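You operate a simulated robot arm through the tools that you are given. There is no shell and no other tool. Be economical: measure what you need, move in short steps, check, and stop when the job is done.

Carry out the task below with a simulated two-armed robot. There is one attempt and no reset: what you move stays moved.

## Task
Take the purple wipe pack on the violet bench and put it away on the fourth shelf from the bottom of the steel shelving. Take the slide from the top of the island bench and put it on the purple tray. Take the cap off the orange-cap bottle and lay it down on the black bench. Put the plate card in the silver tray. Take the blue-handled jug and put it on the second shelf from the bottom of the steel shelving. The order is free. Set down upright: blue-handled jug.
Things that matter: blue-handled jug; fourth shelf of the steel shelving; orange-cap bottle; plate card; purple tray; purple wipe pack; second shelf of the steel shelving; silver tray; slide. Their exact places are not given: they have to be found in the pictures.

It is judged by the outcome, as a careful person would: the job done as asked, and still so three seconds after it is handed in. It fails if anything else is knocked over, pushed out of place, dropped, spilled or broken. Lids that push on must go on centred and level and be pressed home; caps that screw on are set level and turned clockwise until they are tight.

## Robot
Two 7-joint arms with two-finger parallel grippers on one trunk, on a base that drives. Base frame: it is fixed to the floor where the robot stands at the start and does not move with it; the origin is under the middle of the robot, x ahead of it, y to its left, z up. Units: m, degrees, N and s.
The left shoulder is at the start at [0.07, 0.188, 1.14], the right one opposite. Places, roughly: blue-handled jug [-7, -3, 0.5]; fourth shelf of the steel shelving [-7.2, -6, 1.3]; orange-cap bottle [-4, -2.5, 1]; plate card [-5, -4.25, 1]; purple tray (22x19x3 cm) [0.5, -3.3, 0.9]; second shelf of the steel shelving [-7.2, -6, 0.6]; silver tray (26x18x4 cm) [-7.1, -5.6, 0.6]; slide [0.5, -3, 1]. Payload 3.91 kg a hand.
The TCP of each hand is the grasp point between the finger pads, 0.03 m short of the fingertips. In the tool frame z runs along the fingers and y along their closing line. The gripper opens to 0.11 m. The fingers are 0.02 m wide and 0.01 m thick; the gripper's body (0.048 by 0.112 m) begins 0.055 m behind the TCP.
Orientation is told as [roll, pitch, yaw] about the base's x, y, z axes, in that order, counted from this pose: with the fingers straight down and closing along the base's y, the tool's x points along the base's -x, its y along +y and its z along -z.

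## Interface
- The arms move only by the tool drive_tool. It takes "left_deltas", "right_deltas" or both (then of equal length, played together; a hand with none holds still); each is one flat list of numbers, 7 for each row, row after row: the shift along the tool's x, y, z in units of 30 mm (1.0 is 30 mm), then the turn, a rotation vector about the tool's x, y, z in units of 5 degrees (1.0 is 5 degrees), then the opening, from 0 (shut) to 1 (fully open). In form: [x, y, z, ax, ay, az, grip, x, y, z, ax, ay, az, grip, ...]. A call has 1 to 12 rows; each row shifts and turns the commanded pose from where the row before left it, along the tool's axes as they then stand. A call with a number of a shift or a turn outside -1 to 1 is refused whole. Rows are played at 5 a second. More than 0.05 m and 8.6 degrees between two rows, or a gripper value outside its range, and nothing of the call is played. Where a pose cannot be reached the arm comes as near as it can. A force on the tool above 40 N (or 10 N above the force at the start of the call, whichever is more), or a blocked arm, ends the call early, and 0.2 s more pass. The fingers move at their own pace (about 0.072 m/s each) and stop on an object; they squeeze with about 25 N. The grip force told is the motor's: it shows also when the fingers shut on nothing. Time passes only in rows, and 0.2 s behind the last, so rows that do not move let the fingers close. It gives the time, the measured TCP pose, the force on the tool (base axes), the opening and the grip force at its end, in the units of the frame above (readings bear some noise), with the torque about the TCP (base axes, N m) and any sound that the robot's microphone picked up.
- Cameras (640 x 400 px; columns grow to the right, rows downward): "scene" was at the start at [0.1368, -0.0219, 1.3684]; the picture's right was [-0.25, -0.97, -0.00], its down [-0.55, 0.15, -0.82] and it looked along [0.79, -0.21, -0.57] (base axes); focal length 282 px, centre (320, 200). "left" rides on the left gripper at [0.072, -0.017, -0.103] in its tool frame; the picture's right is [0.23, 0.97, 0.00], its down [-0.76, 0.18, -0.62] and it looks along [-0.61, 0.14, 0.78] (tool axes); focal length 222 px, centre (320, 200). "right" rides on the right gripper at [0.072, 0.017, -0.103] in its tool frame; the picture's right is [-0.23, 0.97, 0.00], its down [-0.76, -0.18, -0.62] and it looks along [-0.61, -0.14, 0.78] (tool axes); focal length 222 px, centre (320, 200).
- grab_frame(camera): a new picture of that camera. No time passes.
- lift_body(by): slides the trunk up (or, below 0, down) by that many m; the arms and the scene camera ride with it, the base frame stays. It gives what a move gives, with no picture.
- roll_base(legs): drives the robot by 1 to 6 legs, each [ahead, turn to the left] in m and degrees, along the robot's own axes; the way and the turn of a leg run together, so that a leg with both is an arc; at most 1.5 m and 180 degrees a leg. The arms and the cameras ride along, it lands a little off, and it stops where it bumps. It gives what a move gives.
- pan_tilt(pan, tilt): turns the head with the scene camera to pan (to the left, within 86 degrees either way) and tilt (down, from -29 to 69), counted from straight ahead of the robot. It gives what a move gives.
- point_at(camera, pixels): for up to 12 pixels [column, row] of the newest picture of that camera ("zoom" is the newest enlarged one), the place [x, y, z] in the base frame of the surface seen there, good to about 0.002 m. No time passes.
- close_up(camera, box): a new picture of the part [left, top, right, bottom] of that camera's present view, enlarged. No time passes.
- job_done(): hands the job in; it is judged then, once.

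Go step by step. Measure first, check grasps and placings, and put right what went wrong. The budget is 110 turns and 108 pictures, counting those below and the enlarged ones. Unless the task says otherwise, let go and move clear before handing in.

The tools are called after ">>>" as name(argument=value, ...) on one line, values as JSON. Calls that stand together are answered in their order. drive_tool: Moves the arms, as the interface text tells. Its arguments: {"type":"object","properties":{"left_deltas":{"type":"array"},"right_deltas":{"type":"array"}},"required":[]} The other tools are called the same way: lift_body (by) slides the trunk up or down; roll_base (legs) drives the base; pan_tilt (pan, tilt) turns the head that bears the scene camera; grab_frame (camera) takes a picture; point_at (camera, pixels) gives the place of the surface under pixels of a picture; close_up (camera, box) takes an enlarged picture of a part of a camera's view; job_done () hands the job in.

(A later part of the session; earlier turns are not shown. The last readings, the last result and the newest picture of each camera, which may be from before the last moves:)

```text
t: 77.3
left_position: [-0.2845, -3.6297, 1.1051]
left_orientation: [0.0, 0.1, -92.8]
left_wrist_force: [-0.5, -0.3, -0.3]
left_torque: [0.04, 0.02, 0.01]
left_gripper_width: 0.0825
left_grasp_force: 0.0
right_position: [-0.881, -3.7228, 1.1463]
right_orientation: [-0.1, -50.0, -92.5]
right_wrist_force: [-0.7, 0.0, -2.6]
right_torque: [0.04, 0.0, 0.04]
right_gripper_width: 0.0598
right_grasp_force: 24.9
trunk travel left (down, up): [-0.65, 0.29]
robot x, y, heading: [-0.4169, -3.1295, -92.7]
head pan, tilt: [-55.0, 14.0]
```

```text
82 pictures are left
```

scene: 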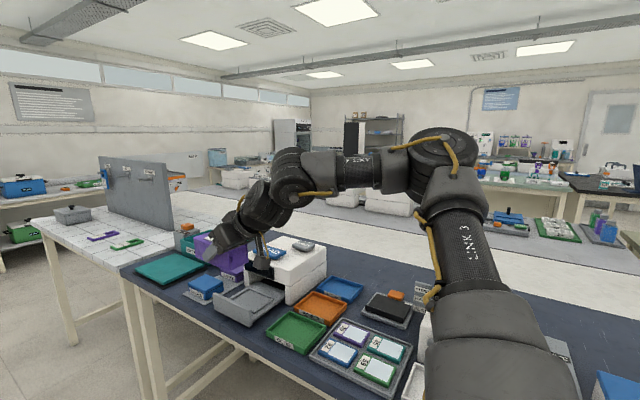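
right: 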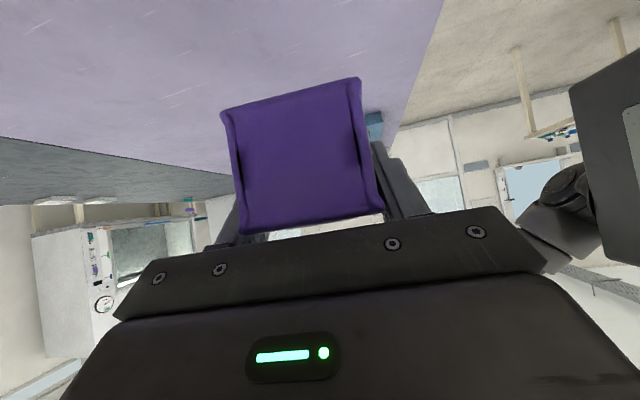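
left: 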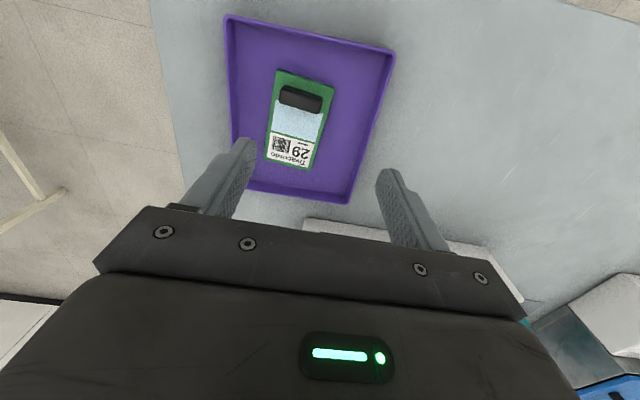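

I can see a dark bench beside me and grey steel shelving far off near (375,130). I'll measure places for the route.

>>> point_at(camera="scene", pixels=[[150, 275], [60, 225], [90, 262], [375, 125], [402, 155], [520, 190], [250, 195], [600, 265], [500, 245], [35, 193], [340, 240], [60, 350]])

>>> close_up(camera="scene", box=[200, 100, 640, 260])

```text
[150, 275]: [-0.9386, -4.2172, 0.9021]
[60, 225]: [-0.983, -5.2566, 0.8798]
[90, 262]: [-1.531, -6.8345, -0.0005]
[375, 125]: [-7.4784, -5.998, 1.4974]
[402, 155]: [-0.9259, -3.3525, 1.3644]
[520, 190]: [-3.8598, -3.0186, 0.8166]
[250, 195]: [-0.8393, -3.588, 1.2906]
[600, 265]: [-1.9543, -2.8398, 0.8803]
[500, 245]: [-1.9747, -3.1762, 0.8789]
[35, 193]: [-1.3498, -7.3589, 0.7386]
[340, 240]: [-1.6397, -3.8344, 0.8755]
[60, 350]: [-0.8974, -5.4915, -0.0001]
```

```text
1.45 times, centred on (420, 180) of scene
```

zoom: 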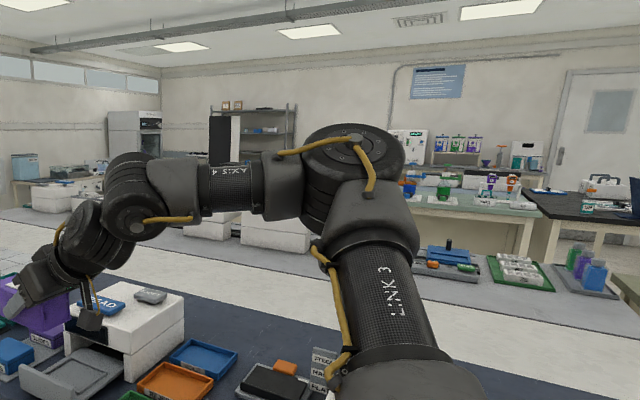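

The dark bench runs along x −0.95 down to about y −5.5, and floor is visible at (90,262) beyond it. I'll drive down the aisle, keeping a bit left, and look west.

>>> roll_base(legs=[[0, 17], [0.7, 0], [0, -14.5], [1.4, 0], [0.85, 0]])

>>> pan_tilt(pan=-75, tilt=12)

>>> grab_frame(camera="scene")

```text
t: 93.7
left_position: [-0.1369, -6.5603, 1.1047]
left_orientation: [0.1, 0.0, -91.0]
left_wrist_force: [0.4, -0.3, -0.9]
left_torque: [0.02, -0.05, 0.0]
left_gripper_width: 0.0824
left_grasp_force: 0.0
right_position: [-0.7308, -6.6697, 1.1458]
right_orientation: [-0.1, -50.1, -90.9]
right_wrist_force: [0.4, 0.1, -2.6]
right_torque: [0.07, -0.02, 0.0]
right_gripper_width: 0.06
right_grasp_force: 24.8
trunk travel left (down, up): [-0.65, 0.29]
robot x, y, heading: [-0.288, -6.0659, -91.1]
head pan, tilt: [-55.0, 14.0]
```

```text
t: 94.5
left_position: [-0.1375, -6.5611, 1.1053]
left_orientation: [-0.1, 0.0, -91.0]
left_wrist_force: [-0.7, 0.0, -0.5]
left_torque: [-0.02, 0.04, 0.02]
left_gripper_width: 0.0826
left_grasp_force: 0.0
right_position: [-0.7294, -6.6694, 1.1454]
right_orientation: [-0.1, -50.0, -90.9]
right_wrist_force: [-0.1, -0.5, -3.2]
right_torque: [0.05, 0.0, 0.01]
right_gripper_width: 0.06
right_grasp_force: 25.3
trunk travel left (down, up): [-0.65, 0.29]
robot x, y, heading: [-0.287, -6.0656, -91.0]
head pan, tilt: [-75.0, 12.0]
```

```text
80 pictures are left
```

scene: 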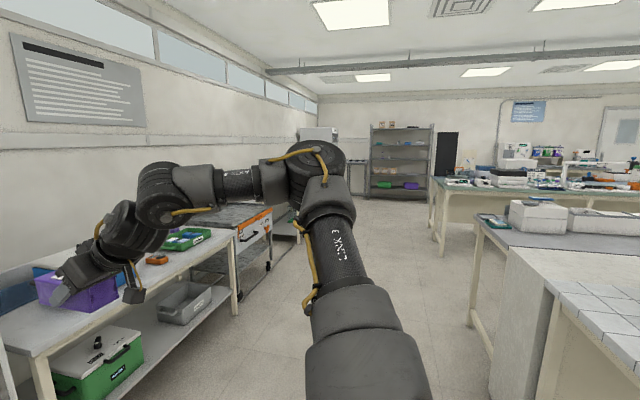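

The steel shelving is straight down the south corridor, at (370-432,125-198). I'll measure the corridor edges.

>>> point_at(camera="scene", pixels=[[45, 345], [150, 268], [235, 235], [273, 210], [474, 222], [430, 180], [375, 198], [432, 196], [400, 180], [400, 240], [445, 255], [480, 245]])

>>> close_up(camera="scene", box=[340, 110, 480, 210])

```text
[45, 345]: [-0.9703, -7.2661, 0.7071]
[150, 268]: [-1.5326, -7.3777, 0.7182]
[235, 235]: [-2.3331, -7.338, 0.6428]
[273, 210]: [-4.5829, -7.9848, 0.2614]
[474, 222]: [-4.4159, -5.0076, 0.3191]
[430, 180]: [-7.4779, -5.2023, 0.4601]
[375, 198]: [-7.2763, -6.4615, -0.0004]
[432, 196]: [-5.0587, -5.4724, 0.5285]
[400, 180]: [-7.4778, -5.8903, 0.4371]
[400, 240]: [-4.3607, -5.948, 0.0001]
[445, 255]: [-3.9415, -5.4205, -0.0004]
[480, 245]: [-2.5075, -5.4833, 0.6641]
```

```text
4.00 times, centred on (410, 160) of scene
```

zoom: 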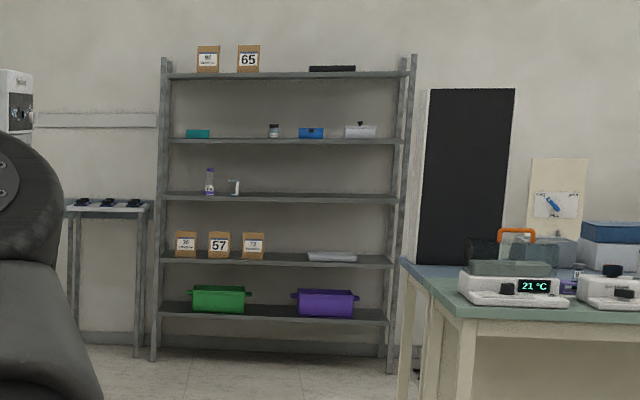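

Shelf 4 (z≈1.3) has a free gap between the teal box and the grey bottle, and the silver tray is on shelf 2. I'll turn west and drive down the corridor.

>>> roll_base(legs=[[0.12, 0], [0, -89], [1.45, 0], [1.45, 0], [1.45, 0], [1.4, 0]])

>>> pan_tilt(pan=0, tilt=8)

>>> grab_frame(camera="scene")

```text
t: 126.7
left_position: [-6.56, -6.3871, 1.105]
left_orientation: [0.1, 0.0, -179.4]
left_wrist_force: [0.5, 0.8, -0.3]
left_torque: [0.0, 0.01, 0.0]
left_gripper_width: 0.0825
left_grasp_force: 0.0
right_position: [-6.6879, -5.7986, 1.1462]
right_orientation: [-0.2, -50.1, -179.2]
right_wrist_force: [0.6, -0.4, -1.8]
right_torque: [-0.01, -0.06, 0.0]
right_gripper_width: 0.06
right_grasp_force: 24.6
trunk travel left (down, up): [-0.65, 0.29]
robot x, y, heading: [-6.0642, -6.2264, -179.2]
head pan, tilt: [-75.0, 12.0]
```

```text
t: 128.2
left_position: [-6.5598, -6.388, 1.1055]
left_orientation: [-0.1, 0.1, -179.3]
left_wrist_force: [-0.6, -0.6, -0.4]
left_torque: [-0.02, -0.04, 0.01]
left_gripper_width: 0.0823
left_grasp_force: 0.0
right_position: [-6.6874, -5.7973, 1.1473]
right_orientation: [0.0, -50.0, -179.3]
right_wrist_force: [-0.3, -0.6, -2.7]
right_torque: [0.0, -0.06, 0.02]
right_gripper_width: 0.0599
right_grasp_force: 24.6
trunk travel left (down, up): [-0.65, 0.29]
robot x, y, heading: [-6.0648, -6.224, -179.3]
head pan, tilt: [0.0, 8.0]
```

```text
78 pictures are left
```

scene: 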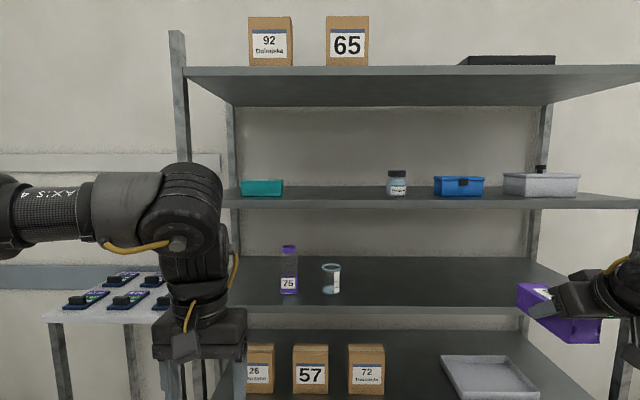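

>>> point_at(camera="scene", pixels=[[250, 208], [340, 207], [450, 207], [340, 198], [340, 190], [283, 195], [387, 194], [340, 103], [340, 75], [262, 184], [500, 360], [397, 180]])

```text
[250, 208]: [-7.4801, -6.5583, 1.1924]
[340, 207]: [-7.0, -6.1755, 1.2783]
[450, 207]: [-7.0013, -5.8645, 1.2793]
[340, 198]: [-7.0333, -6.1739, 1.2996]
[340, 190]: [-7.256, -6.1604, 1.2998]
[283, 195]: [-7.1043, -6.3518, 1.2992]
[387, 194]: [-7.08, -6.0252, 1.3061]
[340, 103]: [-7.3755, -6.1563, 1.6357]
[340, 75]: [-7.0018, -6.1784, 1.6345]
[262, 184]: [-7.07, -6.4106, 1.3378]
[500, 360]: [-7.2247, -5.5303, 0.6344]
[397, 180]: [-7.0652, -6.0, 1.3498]
```

The shelf 4 gap is y −6.35 to −6.03 at z 1.30, with its front at x −7.0. I'll raise the trunk, tuck the left arm, and shift the base left while staying back.

>>> lift_body(by=0.255)

>>> drive_tool(left_deltas=[1, 0, 0, 0, 0, 0, 0.75, 1, 0, 0, 0, 0, 0, 0.75, 1, 0, 0, 0, 0, 0, 0.75, 1, 0, 0, 0, 0, 0, 0.75, 1, 0, 0, 0, 0, 0, 0.75])

>>> roll_base(legs=[[-0.3, 0], [0, 26], [0.49, 0], [0, -26.7]])

>>> grab_frame(camera="scene")

```text
t: 130.8
left_position: [-6.5591, -6.3878, 1.3597]
left_orientation: [0.0, 0.0, -179.4]
left_wrist_force: [-0.6, -0.2, 0.7]
left_torque: [0.04, -0.03, -0.03]
left_gripper_width: 0.0826
left_grasp_force: 0.1
right_position: [-6.6886, -5.7984, 1.3997]
right_orientation: [0.0, -50.0, -179.1]
right_wrist_force: [0.3, -0.9, -3.3]
right_torque: [-0.04, -0.06, -0.04]
right_gripper_width: 0.06
right_grasp_force: 25.3
trunk travel left (down, up): [-0.905, 0.035]
robot x, y, heading: [-6.0689, -6.2263, -179.2]
head pan, tilt: [0.0, 8.0]
```

```text
t: 132.0
left_position: [-6.533, -6.3905, 1.3644]
left_orientation: [0.1, 0.1, -179.6]
left_wrist_force: [-0.1, -0.3, 0.3]
left_torque: [-0.03, -0.03, 0.02]
left_gripper_width: 0.0825
left_grasp_force: 0.0
left hand out of reach, approached as far as the arm can: row 1, 2, 3, 4, 5
right_position: [-6.6877, -5.7984, 1.402]
right_orientation: [-0.1, -50.1, -179.2]
right_wrist_force: [0.0, 0.0, -1.4]
right_torque: [0.0, -0.02, 0.01]
right_gripper_width: 0.0601
right_grasp_force: 24.9
trunk travel left (down, up): [-0.905, 0.035]
robot x, y, heading: [-6.0654, -6.2197, -179.3]
head pan, tilt: [0.0, 8.0]
```

```text
t: 139.2
left_position: [-6.6717, -6.5939, 1.3648]
left_orientation: [-0.2, 0.1, 179.4]
left_wrist_force: [-0.4, 0.4, -0.5]
left_torque: [0.02, 0.0, -0.01]
left_gripper_width: 0.0824
left_grasp_force: 0.1
right_position: [-6.8151, -6.0001, 1.4018]
right_orientation: [-0.2, -50.1, 179.7]
right_wrist_force: [-0.1, -0.4, -1.5]
right_torque: [0.01, -0.04, 0.0]
right_gripper_width: 0.0599
right_grasp_force: 24.9
trunk travel left (down, up): [-0.905, 0.035]
robot x, y, heading: [-6.201, -6.4364, 179.5]
head pan, tilt: [0.0, 8.0]
```

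```text
77 pictures are left
```

scene: 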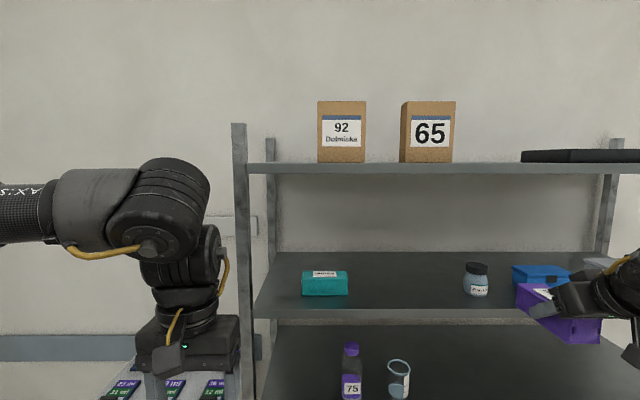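

The right hand needs to go 0.19 m left (to y −6.19) before inserting. I'll do that now, staying in front of the shelf.

>>> drive_tool(right_deltas=[0, 0.905, 0, 0, 0, 0, 0, 0, 0.905, 0, 0, 0, 0, 0, 0, 0.905, 0, 0, 0, 0, 0, 0, 0.905, 0, 0, 0, 0, 0, 0, 0.905, 0, 0, 0, 0, 0, 0, 0.905, 0, 0, 0, 0, 0, 0, 0.905, 0, 0, 0, 0, 0])

>>> grab_frame(camera="right")

>>> point_at(camera="scene", pixels=[[240, 200], [303, 290], [346, 290], [464, 280], [488, 280], [400, 270], [400, 310], [475, 265], [325, 272]])

```text
t: 140.8
left_position: [-6.6731, -6.5937, 1.3652]
left_orientation: [-0.1, 0.1, 179.3]
left_wrist_force: [0.2, 1.2, 0.4]
left_torque: [-0.01, 0.03, 0.02]
left_gripper_width: 0.0824
left_grasp_force: 0.0
right_position: [-6.8167, -6.1872, 1.3995]
right_orientation: [0.0, -49.9, 179.6]
right_wrist_force: [-0.4, -0.6, -3.1]
right_torque: [-0.02, -0.09, 0.02]
right_gripper_width: 0.06
right_grasp_force: 24.8
trunk travel left (down, up): [-0.905, 0.035]
robot x, y, heading: [-6.2018, -6.4365, 179.7]
head pan, tilt: [0.0, 8.0]
```

```text
76 pictures are left
```

right: 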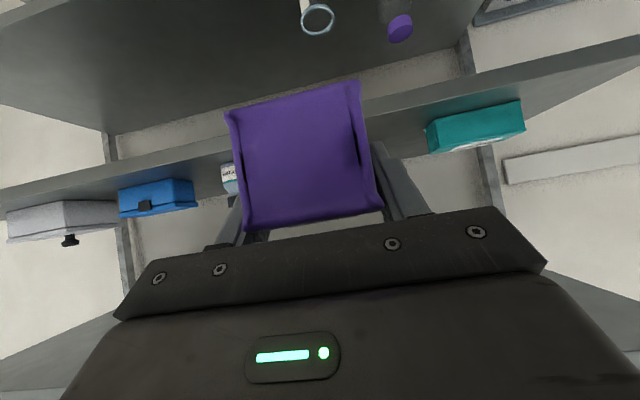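

```text
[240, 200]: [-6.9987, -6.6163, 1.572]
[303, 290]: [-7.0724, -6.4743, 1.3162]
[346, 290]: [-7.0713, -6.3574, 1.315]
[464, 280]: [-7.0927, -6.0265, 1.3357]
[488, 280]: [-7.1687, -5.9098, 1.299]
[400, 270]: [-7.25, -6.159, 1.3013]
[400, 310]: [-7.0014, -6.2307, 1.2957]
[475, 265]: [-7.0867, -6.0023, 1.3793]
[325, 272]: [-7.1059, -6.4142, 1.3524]
```

The gap is centred on the hand. I'll extend forward 0.3 m over the shelf at this height.

>>> drive_tool(right_deltas=[-0.643, 0, 0.766, 0, 0, 0, 0, -0.643, 0, 0.766, 0, 0, 0, 0, -0.643, 0, 0.766, 0, 0, 0, 0, -0.643, 0, 0.766, 0, 0, 0, 0, -0.643, 0, 0.766, 0, 0, 0, 0, -0.643, 0, 0.766, 0, 0, 0, 0, -0.643, 0, 0.766, 0, 0, 0, 0, -0.643, 0, 0.766, 0, 0, 0, 0])

>>> grab_frame(camera="scene")

```text
t: 142.6
left_position: [-6.6722, -6.5934, 1.3654]
left_orientation: [0.0, 0.0, 179.4]
left_wrist_force: [0.5, -0.7, 0.6]
left_torque: [0.01, -0.01, 0.04]
left_gripper_width: 0.0825
left_grasp_force: 0.1
right_position: [-6.913, -6.1812, 1.3862]
right_orientation: [0.1, -49.9, 179.6]
right_wrist_force: [0.1, -0.4, -3.4]
right_torque: [-0.03, -0.02, 0.03]
right_gripper_width: 0.0599
right_grasp_force: 24.7
right hand out of reach, approached as far as the arm can: row 3, 4, 5, 6, 7, 8
trunk travel left (down, up): [-0.905, 0.035]
robot x, y, heading: [-6.2046, -6.4395, 179.2]
head pan, tilt: [0.0, 8.0]
```

```text
75 pictures are left
```

scene: 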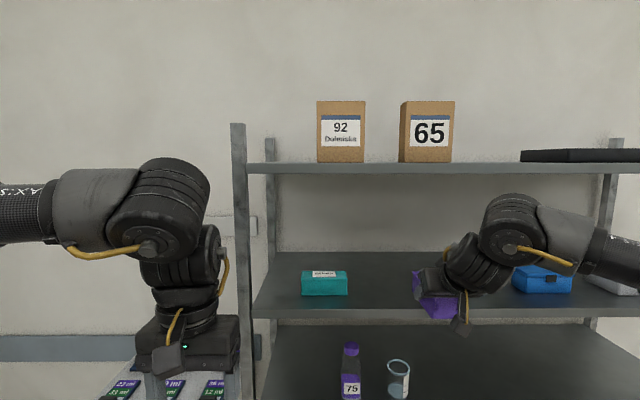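

Arm reach ends at x −6.91. I'll roll the base ahead 0.18 m to bring the pack over the shelf.

>>> roll_base(legs=[[0.18, 0]])

>>> grab_frame(camera="right")

>>> grab_frame(camera="scene")

```text
t: 144.1
left_position: [-6.8463, -6.5911, 1.3668]
left_orientation: [-0.1, -0.1, 179.4]
left_wrist_force: [-0.7, 2.0, -0.3]
left_torque: [-0.02, 0.02, 0.05]
left_gripper_width: 0.0826
left_grasp_force: 0.1
right_position: [-7.0869, -6.1791, 1.3907]
right_orientation: [0.0, -50.2, 179.7]
right_wrist_force: [0.4, -0.4, -3.0]
right_torque: [-0.02, -0.02, 0.01]
right_gripper_width: 0.06
right_grasp_force: 24.4
trunk travel left (down, up): [-0.905, 0.035]
robot x, y, heading: [-6.3804, -6.4309, 179.5]
head pan, tilt: [0.0, 8.0]
```

```text
74 pictures are left
```

right: 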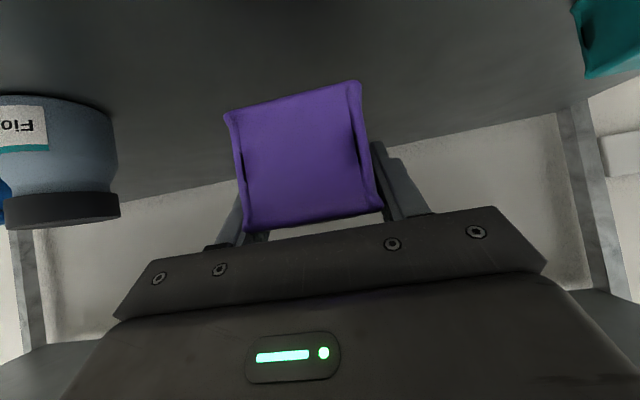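

```text
73 pictures are left
```

scene: 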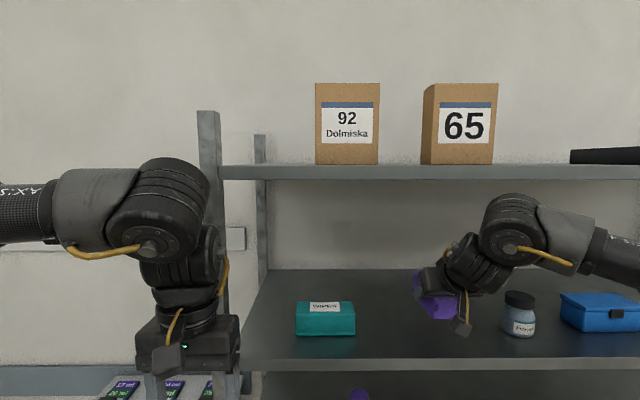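

The pack is over the gap, with bottom about 5.5 cm above the shelf. I'll lower the trunk 5.2 cm.

>>> lift_body(by=-0.052)

>>> drive_tool(right_deltas=[0.05, 0, 0.043, 0, 0, 0, 0, 0.05, 0, 0.043, 0, 0, 0, 0, 0, 0, 0, 0, 0, 0, 0])

>>> grab_frame(camera="right")

>>> close_up(camera="scene", box=[340, 220, 600, 380])

```text
t: 145.0
left_position: [-6.8505, -6.5915, 1.3139]
left_orientation: [0.0, 0.1, 179.2]
left_wrist_force: [0.1, 0.3, 0.0]
left_torque: [0.01, -0.02, 0.01]
left_gripper_width: 0.0827
left_grasp_force: 0.1
right_position: [-7.091, -6.1783, 1.3351]
right_orientation: [-0.1, -49.9, 179.5]
right_wrist_force: [0.7, -0.7, -4.1]
right_torque: [-0.01, -0.06, 0.0]
right_gripper_width: 0.0599
right_grasp_force: 24.8
trunk travel left (down, up): [-0.853, 0.087]
robot x, y, heading: [-6.3856, -6.4311, 179.6]
head pan, tilt: [0.0, 8.0]
```

```text
t: 145.8
left_position: [-6.8486, -6.5914, 1.314]
left_orientation: [0.1, 0.0, 179.3]
left_wrist_force: [0.1, 0.0, 0.5]
left_torque: [0.03, 0.0, 0.0]
left_gripper_width: 0.0828
left_grasp_force: 0.0
right_position: [-7.0896, -6.1791, 1.3328]
right_orientation: [0.1, -50.3, 179.3]
right_wrist_force: [-5.2, 2.8, 12.4]
right_torque: [0.1, -0.37, 0.08]
right_gripper_width: 0.0601
right_grasp_force: 25.0
trunk travel left (down, up): [-0.853, 0.087]
robot x, y, heading: [-6.3802, -6.436, 179.2]
head pan, tilt: [0.0, 8.0]
```

```text
72 pictures are left
```

right: 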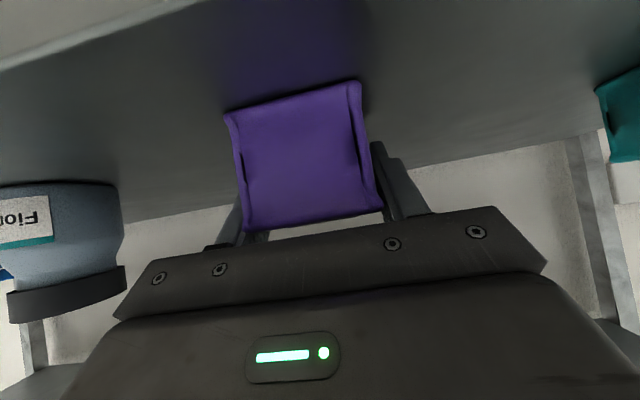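

```text
2.46 times, centred on (470, 300) of scene
```

zoom: 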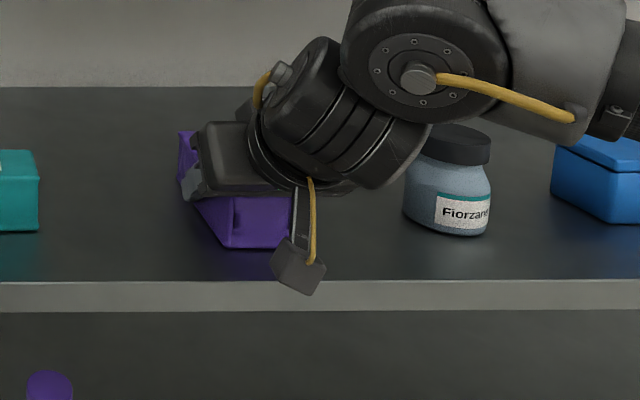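

The reading shows 12 N of contact, so the pack rests on the shelf. I'll open and withdraw along the fingers.

>>> drive_tool(right_deltas=[0, 0, 0, 0, 0, 0, 0.85, 0, 0, 0, 0, 0, 0, 0.85, 0, 0, 0, 0, 0, 0, 0.85, 0, 0, -0.7, 0, 0, 0, 0.85, 0, 0, -0.7, 0, 0, 0, 0.85, 0, 0, -0.7, 0, 0, 0, 0.85, 0, 0, -0.7, 0, 0, 0, 0.85, 0.643, 0, -0.766, 0, 0, 0, 0.85, 0.643, 0, -0.766, 0, 0, 0, 0.85, 0.643, 0, -0.766, 0, 0, 0, 0.85, 0.643, 0, -0.766, 0, 0, 0, 0.85])

>>> roll_base(legs=[[-0.5, 0]])

>>> pan_tilt(pan=-15, tilt=20)

>>> grab_frame(camera="scene")

```text
t: 148.2
left_position: [-6.849, -6.5881, 1.3137]
left_orientation: [0.1, 0.1, 179.1]
left_wrist_force: [0.2, 0.3, 0.4]
left_torque: [-0.04, 0.03, 0.01]
left_gripper_width: 0.0824
left_grasp_force: 0.1
right_position: [-6.9217, -6.1626, 1.3946]
right_orientation: [0.0, -49.9, 179.6]
right_wrist_force: [0.4, 0.0, 0.0]
right_torque: [-0.02, -0.04, 0.02]
right_gripper_width: 0.0935
right_grasp_force: 0.1
right hand out of reach, approached as far as the arm can: row 10, 11
trunk travel left (down, up): [-0.853, 0.087]
robot x, y, heading: [-6.3842, -6.435, 179.3]
head pan, tilt: [0.0, 8.0]
```

```text
t: 151.1
left_position: [-6.3565, -6.594, 1.3123]
left_orientation: [0.0, 0.1, 179.1]
left_wrist_force: [0.0, 0.4, 0.3]
left_torque: [-0.01, -0.01, -0.02]
left_gripper_width: 0.0824
left_grasp_force: 0.2
right_position: [-6.4287, -6.1701, 1.3922]
right_orientation: [-0.1, -49.9, 179.6]
right_wrist_force: [-0.1, -0.2, 0.2]
right_torque: [0.02, 0.02, -0.01]
right_gripper_width: 0.0936
right_grasp_force: 0.0
trunk travel left (down, up): [-0.853, 0.087]
robot x, y, heading: [-5.8891, -6.4368, 179.5]
head pan, tilt: [0.0, 8.0]
```

```text
t: 151.9
left_position: [-6.3541, -6.5952, 1.3137]
left_orientation: [0.1, 0.1, 179.1]
left_wrist_force: [-0.1, -0.8, -0.1]
left_torque: [-0.01, 0.01, -0.03]
left_gripper_width: 0.0824
left_grasp_force: 0.2
right_position: [-6.4261, -6.1684, 1.3935]
right_orientation: [-0.2, -50.1, 179.7]
right_wrist_force: [0.1, 1.1, -0.2]
right_torque: [0.01, 0.02, -0.02]
right_gripper_width: 0.0936
right_grasp_force: 0.0
trunk travel left (down, up): [-0.853, 0.087]
robot x, y, heading: [-5.8873, -6.4417, 179.0]
head pan, tilt: [-15.0, 20.0]
```

```text
70 pictures are left
```

scene: 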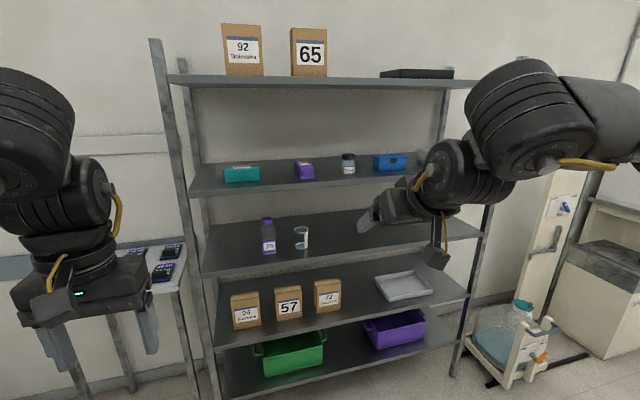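

The wipe pack sits on shelf 4 between the teal box and the bottle. I'll measure the silver tray and the shelf 2 free space for later.

>>> point_at(camera="scene", pixels=[[376, 277], [415, 270], [432, 291], [392, 301], [405, 284], [358, 300], [350, 315], [340, 295], [450, 290], [250, 258], [400, 239], [400, 247]])

>>> pan_tilt(pan=-70, tilt=20)

>>> grab_frame(camera="scene")

```text
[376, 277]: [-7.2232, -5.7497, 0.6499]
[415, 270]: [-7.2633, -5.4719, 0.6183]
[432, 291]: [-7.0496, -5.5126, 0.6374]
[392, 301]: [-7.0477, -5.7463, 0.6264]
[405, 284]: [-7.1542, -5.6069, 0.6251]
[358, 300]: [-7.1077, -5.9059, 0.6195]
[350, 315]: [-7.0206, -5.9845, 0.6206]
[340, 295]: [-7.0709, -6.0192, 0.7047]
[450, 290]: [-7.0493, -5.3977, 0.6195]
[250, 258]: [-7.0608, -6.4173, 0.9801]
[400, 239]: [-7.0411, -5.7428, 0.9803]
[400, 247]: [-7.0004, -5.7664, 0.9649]
```

```text
t: 153.1
left_position: [-6.354, -6.5948, 1.3124]
left_orientation: [0.1, 0.1, 179.1]
left_wrist_force: [-0.9, -0.2, -0.5]
left_torque: [0.03, -0.02, 0.02]
left_gripper_width: 0.0827
left_grasp_force: 0.0
right_position: [-6.4259, -6.1693, 1.3927]
right_orientation: [-0.1, -50.0, 179.6]
right_wrist_force: [0.0, 0.2, 0.1]
right_torque: [-0.05, 0.02, 0.02]
right_gripper_width: 0.0935
right_grasp_force: 0.1
trunk travel left (down, up): [-0.853, 0.087]
robot x, y, heading: [-5.8858, -6.439, 179.3]
head pan, tilt: [-70.0, 20.0]
```

```text
69 pictures are left
```

scene: 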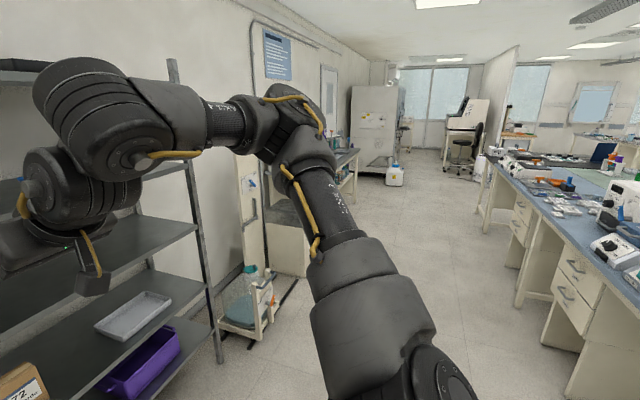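

I can see the aisle north with the blue bench on the right. I'll zoom to look for the plate card and jug.

>>> close_up(camera="scene", box=[310, 90, 480, 200])

>>> close_up(camera="scene", box=[470, 130, 640, 290])

>>> point_at(camera="scene", pixels=[[395, 175], [340, 175], [520, 300], [490, 210], [540, 195], [375, 190], [600, 270], [240, 345], [290, 275], [480, 175], [570, 187]])

```text
3.64 times, centred on (395, 145) of scene
```

zoom: 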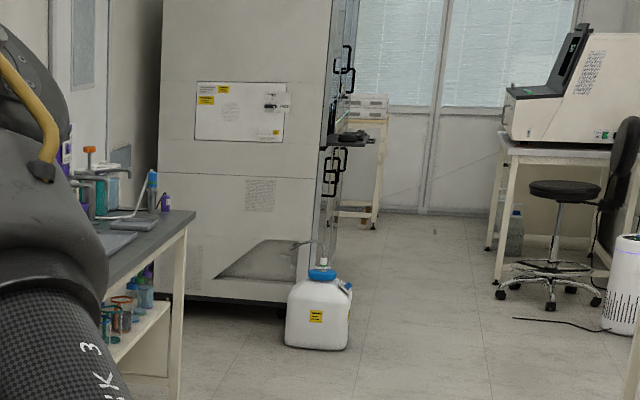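

```text
2.50 times, centred on (555, 210) of scene
```

zoom: 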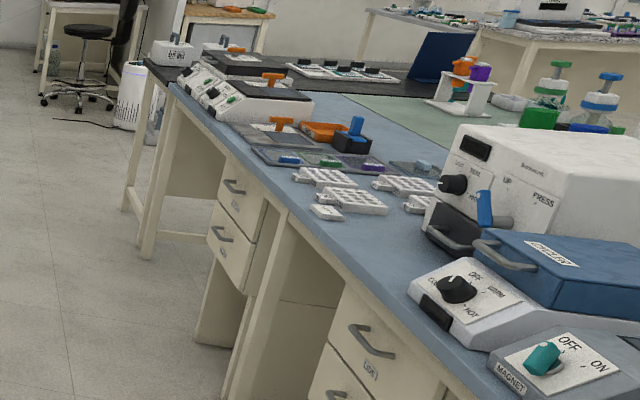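

```text
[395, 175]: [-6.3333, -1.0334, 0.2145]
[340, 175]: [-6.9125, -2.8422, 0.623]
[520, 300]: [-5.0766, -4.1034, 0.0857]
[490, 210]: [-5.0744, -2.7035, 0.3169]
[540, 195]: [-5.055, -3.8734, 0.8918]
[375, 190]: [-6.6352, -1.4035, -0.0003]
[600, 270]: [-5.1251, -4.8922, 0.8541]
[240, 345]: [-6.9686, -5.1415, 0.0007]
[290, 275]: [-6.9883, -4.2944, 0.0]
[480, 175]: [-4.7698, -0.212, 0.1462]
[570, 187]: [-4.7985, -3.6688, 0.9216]
```

The blue bench edge is x≈−5.15 with white plates near y −4.2. I'll lower the trunk, drive north and turn to face that bench.

>>> lift_body(by=-0.2)

>>> roll_base(legs=[[0, -90], [1.1, 0], [1.05, 0], [0, -88]])

>>> pan_tilt(pan=0, tilt=25)

>>> grab_frame(camera="scene")

```text
t: 155.3
left_position: [-6.355, -6.5957, 1.1134]
left_orientation: [0.0, 0.0, 179.1]
left_wrist_force: [-0.1, -0.3, -1.6]
left_torque: [-0.01, 0.01, 0.01]
left_gripper_width: 0.0826
left_grasp_force: 0.0
right_position: [-6.4273, -6.1696, 1.1921]
right_orientation: [-0.1, -50.0, 179.6]
right_wrist_force: [-1.2, 0.3, 0.3]
right_torque: [0.02, -0.01, -0.02]
right_gripper_width: 0.0934
right_grasp_force: 0.1
trunk travel left (down, up): [-0.653, 0.287]
robot x, y, heading: [-5.8839, -6.439, 179.1]
head pan, tilt: [-70.0, 20.0]
```

```text
t: 173.7
left_position: [-5.3604, -4.1052, 1.1137]
left_orientation: [-0.1, -0.1, 0.4]
left_wrist_force: [-0.3, 0.5, 0.2]
left_torque: [-0.02, -0.02, 0.02]
left_gripper_width: 0.0825
left_grasp_force: 0.0
right_position: [-5.2808, -4.529, 1.1934]
right_orientation: [-0.1, -49.9, 0.7]
right_wrist_force: [0.0, 0.5, -0.4]
right_torque: [0.01, 0.01, -0.02]
right_gripper_width: 0.0939
right_grasp_force: 0.2
trunk travel left (down, up): [-0.653, 0.287]
robot x, y, heading: [-5.8233, -4.2713, 0.7]
head pan, tilt: [-70.0, 20.0]
```

```text
t: 175.1
left_position: [-5.3607, -4.1056, 1.1142]
left_orientation: [0.0, 0.0, 0.3]
left_wrist_force: [1.1, 0.2, 0.8]
left_torque: [0.01, -0.01, -0.01]
left_gripper_width: 0.0826
left_grasp_force: 0.1
right_position: [-5.28, -4.5291, 1.1925]
right_orientation: [-0.2, -50.0, 0.8]
right_wrist_force: [0.1, 0.0, 0.1]
right_torque: [0.02, 0.0, 0.03]
right_gripper_width: 0.0934
right_grasp_force: 0.1
trunk travel left (down, up): [-0.653, 0.287]
robot x, y, heading: [-5.8231, -4.2671, 0.3]
head pan, tilt: [0.0, 25.0]
```

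```text
66 pictures are left
```

scene: 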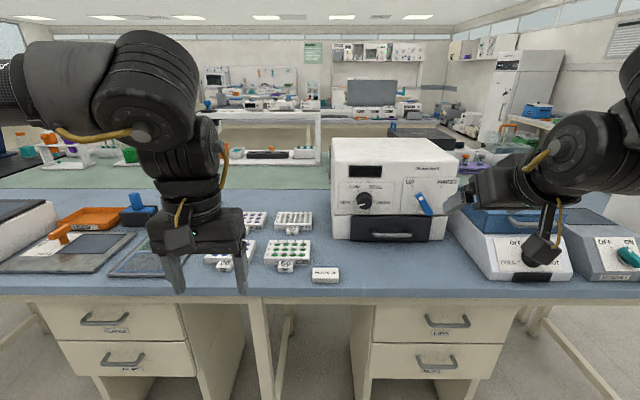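

>>> close_up(camera="scene", box=[200, 200, 360, 300])

>>> point_at(camera="zoom", pixels=[[452, 275], [555, 275], [450, 310], [450, 330], [558, 310], [558, 332], [502, 292], [345, 285], [345, 215]])

```text
4.00 times, centred on (280, 250) of scene
```

zoom: 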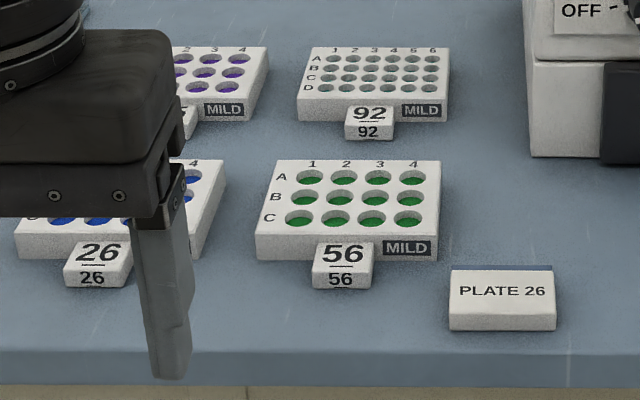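

```text
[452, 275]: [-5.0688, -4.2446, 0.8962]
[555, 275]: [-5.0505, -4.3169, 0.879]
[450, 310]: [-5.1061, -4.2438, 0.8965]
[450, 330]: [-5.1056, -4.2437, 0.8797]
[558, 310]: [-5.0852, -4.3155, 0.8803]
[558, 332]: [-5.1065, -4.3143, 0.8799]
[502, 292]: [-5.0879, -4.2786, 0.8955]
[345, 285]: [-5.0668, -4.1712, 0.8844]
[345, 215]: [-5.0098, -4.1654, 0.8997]
```

The plate card is "PLATE 26" at (−5.083, −4.278), about 7.2 × 4.5 × 1.7 cm. I'll shift the base north-east so the right hand faces it, and set the tilt to 45°.

>>> roll_base(legs=[[0, 55], [0.29, 0], [0, -55.3]])

>>> drive_tool(right_deltas=[0, 0, 0, 0, 1, 0, 1])

>>> pan_tilt(pan=-15, tilt=40)

>>> grab_frame(camera="scene")

```text
t: 182.0
left_position: [-5.1989, -3.8763, 1.1143]
left_orientation: [0.0, 0.0, -0.5]
left_wrist_force: [0.8, -0.1, -0.5]
left_torque: [-0.02, 0.02, -0.03]
left_gripper_width: 0.0824
left_grasp_force: 0.1
right_position: [-5.1254, -4.3015, 1.1922]
right_orientation: [-0.1, -50.0, 0.1]
right_wrist_force: [-1.2, 0.0, -0.1]
right_torque: [0.0, 0.04, 0.01]
right_gripper_width: 0.0937
right_grasp_force: 0.1
trunk travel left (down, up): [-0.653, 0.287]
robot x, y, heading: [-5.6657, -4.0353, -0.1]
head pan, tilt: [0.0, 25.0]
```

```text
t: 182.4
left_position: [-5.1996, -3.8752, 1.1137]
left_orientation: [-0.1, 0.0, -0.7]
left_wrist_force: [0.1, 0.5, 0.1]
left_torque: [0.0, 0.0, 0.03]
left_gripper_width: 0.0825
left_grasp_force: 0.1
right_position: [-5.1252, -4.2994, 1.1937]
right_orientation: [-0.1, -44.9, 0.1]
right_wrist_force: [-0.6, 0.6, -0.7]
right_torque: [0.0, -0.02, -0.02]
right_gripper_width: 0.1099
right_grasp_force: 0.1
trunk travel left (down, up): [-0.653, 0.287]
robot x, y, heading: [-5.6672, -4.0345, -0.1]
head pan, tilt: [0.0, 25.0]
```

```text
t: 183.2
left_position: [-5.1996, -3.8756, 1.1132]
left_orientation: [0.0, 0.0, -0.5]
left_wrist_force: [0.0, 0.6, 1.0]
left_torque: [-0.03, 0.04, 0.01]
left_gripper_width: 0.0826
left_grasp_force: 0.0
right_position: [-5.1249, -4.3022, 1.1932]
right_orientation: [0.0, -45.1, 0.0]
right_wrist_force: [0.1, -0.4, 0.7]
right_torque: [0.0, 0.0, 0.01]
right_gripper_width: 0.11
right_grasp_force: 0.1
trunk travel left (down, up): [-0.653, 0.287]
robot x, y, heading: [-5.6664, -4.0341, -0.3]
head pan, tilt: [-15.0, 40.0]
```

```text
64 pictures are left
```

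scene: 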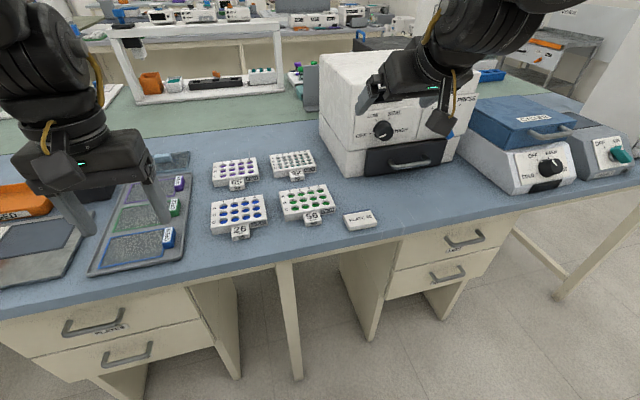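

>>> close_up(camera="scene", box=[270, 160, 430, 260])

>>> point_at(camera="zoom", pixels=[[295, 215], [408, 207], [435, 245], [318, 282], [315, 258], [433, 262], [244, 208], [240, 185], [205, 240], [400, 165], [360, 235]])

```text
4.00 times, centred on (350, 210) of scene
```

zoom: 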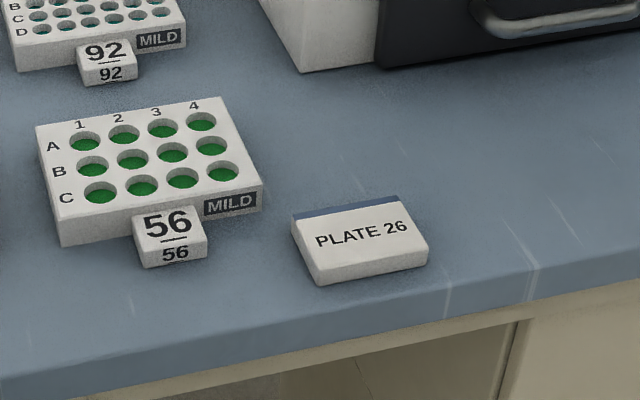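

```text
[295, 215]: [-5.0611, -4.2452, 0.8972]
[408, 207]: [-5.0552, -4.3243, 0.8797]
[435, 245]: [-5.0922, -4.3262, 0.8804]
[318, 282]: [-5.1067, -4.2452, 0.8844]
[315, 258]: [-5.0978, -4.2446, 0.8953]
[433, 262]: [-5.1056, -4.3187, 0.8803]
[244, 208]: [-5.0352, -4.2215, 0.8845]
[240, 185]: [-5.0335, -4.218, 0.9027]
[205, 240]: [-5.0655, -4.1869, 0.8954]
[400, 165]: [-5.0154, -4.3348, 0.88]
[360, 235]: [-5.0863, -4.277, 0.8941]
```

The card is clear of plate 56. I'll descend with the right hand to straddle the card.

>>> drive_tool(right_deltas=[0, 0.73, 0, 0, 0, 0, 0.9, 0.766, 0, 0.895, 0, 0, 0, 0.9, 0.766, 0, 0.895, 0, 0, 0, 0.9, 0.766, 0, 0.895, 0, 0, 0, 0.9, 0.766, 0, 0.895, 0, 0, 0, 0.9, 0.766, 0, 0.895, 0, 0, 0, 0.9, 0.766, 0, 0.895, 0, 0, 0, 0.9, 0.766, 0, 0.895, 0, 0, 0, 0.9, 0.5, 0, 0.6, 0, 0, 0, 0.9])

>>> grab_frame(camera="right")

>>> close_up(camera="scene", box=[270, 120, 470, 260])

```text
t: 185.2
left_position: [-5.1992, -3.8763, 1.1142]
left_orientation: [0.0, -0.1, -0.5]
left_wrist_force: [-0.6, -0.2, 0.1]
left_torque: [-0.03, 0.0, 0.03]
left_gripper_width: 0.0826
left_grasp_force: 0.0
right_position: [-5.093, -4.3006, 0.9492]
right_orientation: [0.0, -45.0, 0.0]
right_wrist_force: [-1.1, 0.4, -0.6]
right_torque: [0.0, 0.01, 0.02]
right_gripper_width: 0.0992
right_grasp_force: 0.0
right hand out of reach, approached as far as the arm can: row 2, 3, 4, 6
trunk travel left (down, up): [-0.653, 0.287]
robot x, y, heading: [-5.6651, -4.034, -0.4]
head pan, tilt: [-15.0, 40.0]
```

```text
62 pictures are left
```

right: 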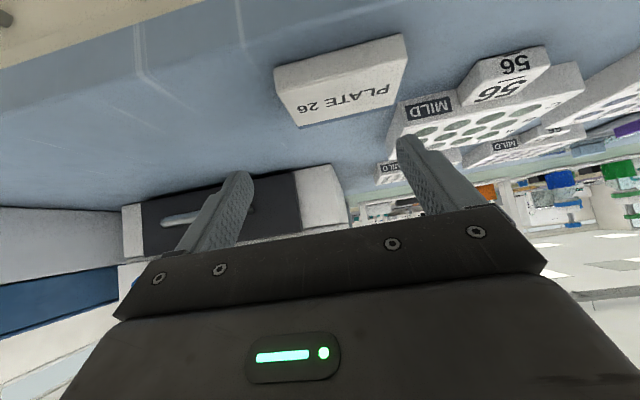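

```text
2.86 times, centred on (370, 190) of scene
```

zoom: 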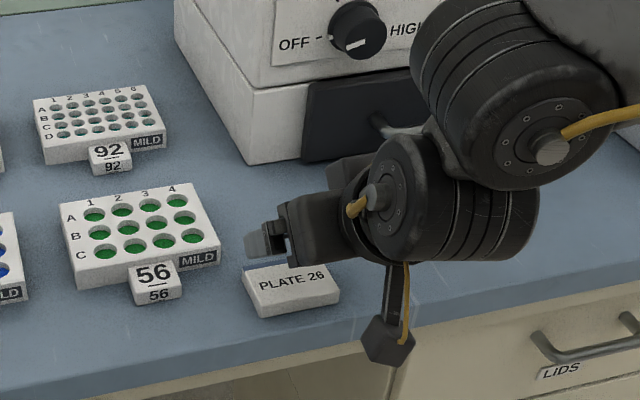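

The hand stopped 2 cm short in y and 4 cm high. I'll try correcting y first, then go down.

>>> drive_tool(right_deltas=[0, 0.7, 0, 0, 0, 0, 0.9, 0, 0, 0, 0, 0, 0, 0.9])

```text
t: 185.8
left_position: [-5.1988, -3.8766, 1.113]
left_orientation: [0.0, 0.0, -0.5]
left_wrist_force: [-0.7, 0.5, -0.8]
left_torque: [0.02, 0.01, 0.0]
left_gripper_width: 0.0825
left_grasp_force: 0.0
right_position: [-5.0891, -4.2826, 0.9474]
right_orientation: [0.2, -44.9, 0.1]
right_wrist_force: [0.7, -0.5, 0.3]
right_torque: [0.02, -0.01, 0.01]
right_gripper_width: 0.0991
right_grasp_force: 0.1
right hand out of reach, approached as far as the arm can: row 1
trunk travel left (down, up): [-0.653, 0.287]
robot x, y, heading: [-5.666, -4.0355, -0.2]
head pan, tilt: [-15.0, 40.0]
```

>>> drive_tool(right_deltas=[0.5, 0.05, 0, 0, 0, 0, 0.9, 0, 0, 0, 0, 0, 0, 0.9])

>>> grab_frame(camera="right")

```text
t: 186.4
left_position: [-5.199, -3.8759, 1.1136]
left_orientation: [-0.1, 0.1, -0.5]
left_wrist_force: [0.6, -0.4, 0.0]
left_torque: [-0.04, -0.03, -0.02]
left_gripper_width: 0.0824
left_grasp_force: 0.0
right_position: [-5.0889, -4.2833, 0.9491]
right_orientation: [0.2, -44.9, 0.2]
right_wrist_force: [0.6, 0.0, -0.1]
right_torque: [-0.03, -0.01, 0.01]
right_gripper_width: 0.0991
right_grasp_force: 0.1
right hand out of reach, approached as far as the arm can: row 1
trunk travel left (down, up): [-0.653, 0.287]
robot x, y, heading: [-5.6651, -4.0379, -0.3]
head pan, tilt: [-15.0, 40.0]
```

```text
60 pictures are left
```

right: 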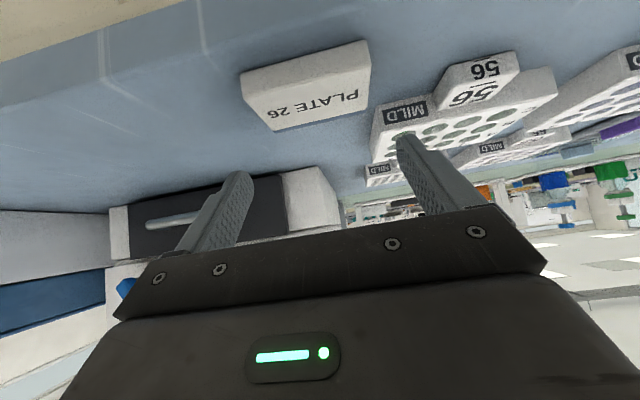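

The arm is at a joint limit here, so I'll use base and trunk for the rest: back 1.3 cm, down 3.5 cm.

>>> roll_base(legs=[[-0.013, 0]])

>>> lift_body(by=-0.034)

>>> grab_frame(camera="right")

>>> close_up(camera="scene", box=[270, 140, 430, 260])

```text
t: 187.1
left_position: [-5.2094, -3.876, 1.1123]
left_orientation: [0.0, 0.2, -0.5]
left_wrist_force: [1.0, -0.5, 0.0]
left_torque: [-0.01, 0.04, 0.02]
left_gripper_width: 0.0824
left_grasp_force: 0.0
right_position: [-5.1005, -4.283, 0.9477]
right_orientation: [0.0, -44.9, 0.2]
right_wrist_force: [0.6, 0.5, -0.4]
right_torque: [0.01, -0.01, 0.01]
right_gripper_width: 0.0988
right_grasp_force: 0.2
trunk travel left (down, up): [-0.653, 0.287]
robot x, y, heading: [-5.6823, -4.0369, -0.3]
head pan, tilt: [-15.0, 40.0]
```

```text
t: 187.9
left_position: [-5.2129, -3.8753, 1.0792]
left_orientation: [0.0, 0.0, -0.5]
left_wrist_force: [0.0, 0.2, 0.0]
left_torque: [0.02, -0.03, 0.02]
left_gripper_width: 0.0824
left_grasp_force: 0.0
right_position: [-5.1013, -4.2823, 0.9153]
right_orientation: [0.1, -45.0, 0.3]
right_wrist_force: [-0.8, 0.3, -0.1]
right_torque: [0.01, 0.01, -0.01]
right_gripper_width: 0.0991
right_grasp_force: 0.0
trunk travel left (down, up): [-0.619, 0.321]
robot x, y, heading: [-5.6805, -4.0344, -0.2]
head pan, tilt: [-15.0, 40.0]
```

```text
59 pictures are left
```

right: 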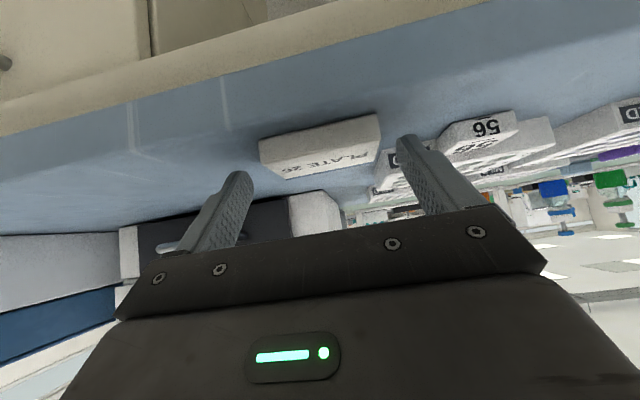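

```text
3.33 times, centred on (350, 200) of scene
```

zoom: 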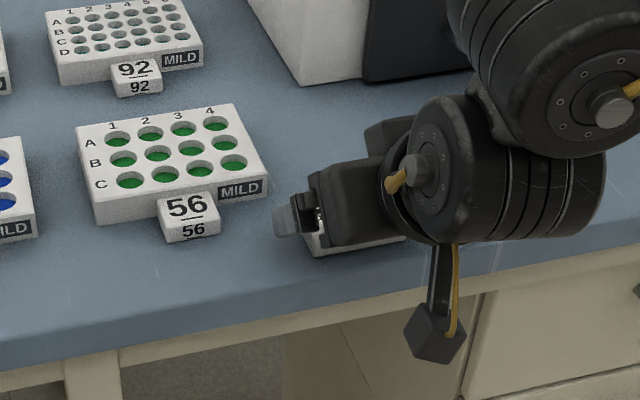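

The fingers straddle the card. I'll drop another 4 mm and close.

>>> lift_body(by=-0.005)

>>> drive_tool(right_deltas=[0, 0, 0, 0, 0, 0, 0, 0, 0, 0, 0, 0, 0, 0, 0, 0, 0, 0, 0, 0, 0, 0, 0, 0, 0, 0, 0, 0])

>>> lift_body(by=0.08)

>>> grab_frame(camera="right")

```text
t: 188.4
left_position: [-5.2115, -3.8755, 1.0746]
left_orientation: [0.0, 0.0, -0.5]
left_wrist_force: [0.0, 0.6, -0.8]
left_torque: [0.0, 0.0, 0.01]
left_gripper_width: 0.0826
left_grasp_force: 0.0
right_position: [-5.1023, -4.2822, 0.9093]
right_orientation: [0.1, -44.8, 0.2]
right_wrist_force: [-0.2, 0.0, 0.6]
right_torque: [0.0, -0.02, 0.0]
right_gripper_width: 0.099
right_grasp_force: 0.0
trunk travel left (down, up): [-0.614, 0.326]
robot x, y, heading: [-5.6828, -4.0354, -0.1]
head pan, tilt: [-15.0, 40.0]
```

```text
t: 189.4
left_position: [-5.2129, -3.8753, 1.0738]
left_orientation: [-0.1, 0.1, -0.5]
left_wrist_force: [-0.3, -0.2, -0.6]
left_torque: [0.01, -0.01, 0.04]
left_gripper_width: 0.0821
left_grasp_force: 0.1
right_position: [-5.1016, -4.2828, 0.9093]
right_orientation: [0.1, -44.9, 0.2]
right_wrist_force: [-0.8, 0.1, -0.1]
right_torque: [0.03, 0.0, -0.01]
right_gripper_width: 0.0693
right_grasp_force: 25.2
trunk travel left (down, up): [-0.614, 0.326]
robot x, y, heading: [-5.6804, -4.032, -0.3]
head pan, tilt: [-15.0, 40.0]
```

```text
t: 190.6
left_position: [-5.2123, -3.8763, 1.155]
left_orientation: [0.0, 0.0, -0.5]
left_wrist_force: [1.0, 0.3, 0.1]
left_torque: [0.0, 0.04, -0.02]
left_gripper_width: 0.0825
left_grasp_force: 0.1
right_position: [-5.1011, -4.2837, 0.9896]
right_orientation: [-0.1, -44.9, 0.1]
right_wrist_force: [-0.2, 0.2, -1.5]
right_torque: [0.02, -0.01, 0.0]
right_gripper_width: 0.0693
right_grasp_force: 25.5
trunk travel left (down, up): [-0.694, 0.246]
robot x, y, heading: [-5.6814, -4.0378, -0.0]
head pan, tilt: [-15.0, 40.0]
```

```text
57 pictures are left
```

right: 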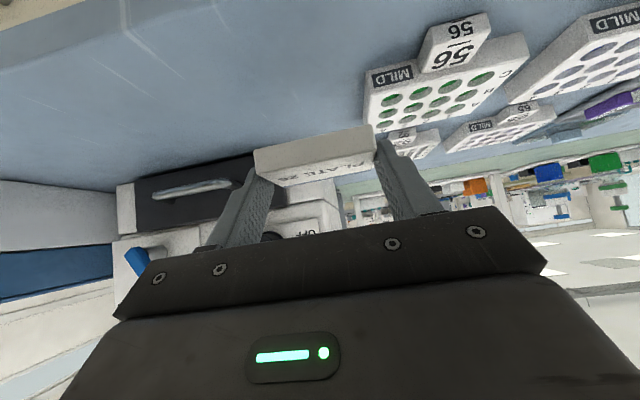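

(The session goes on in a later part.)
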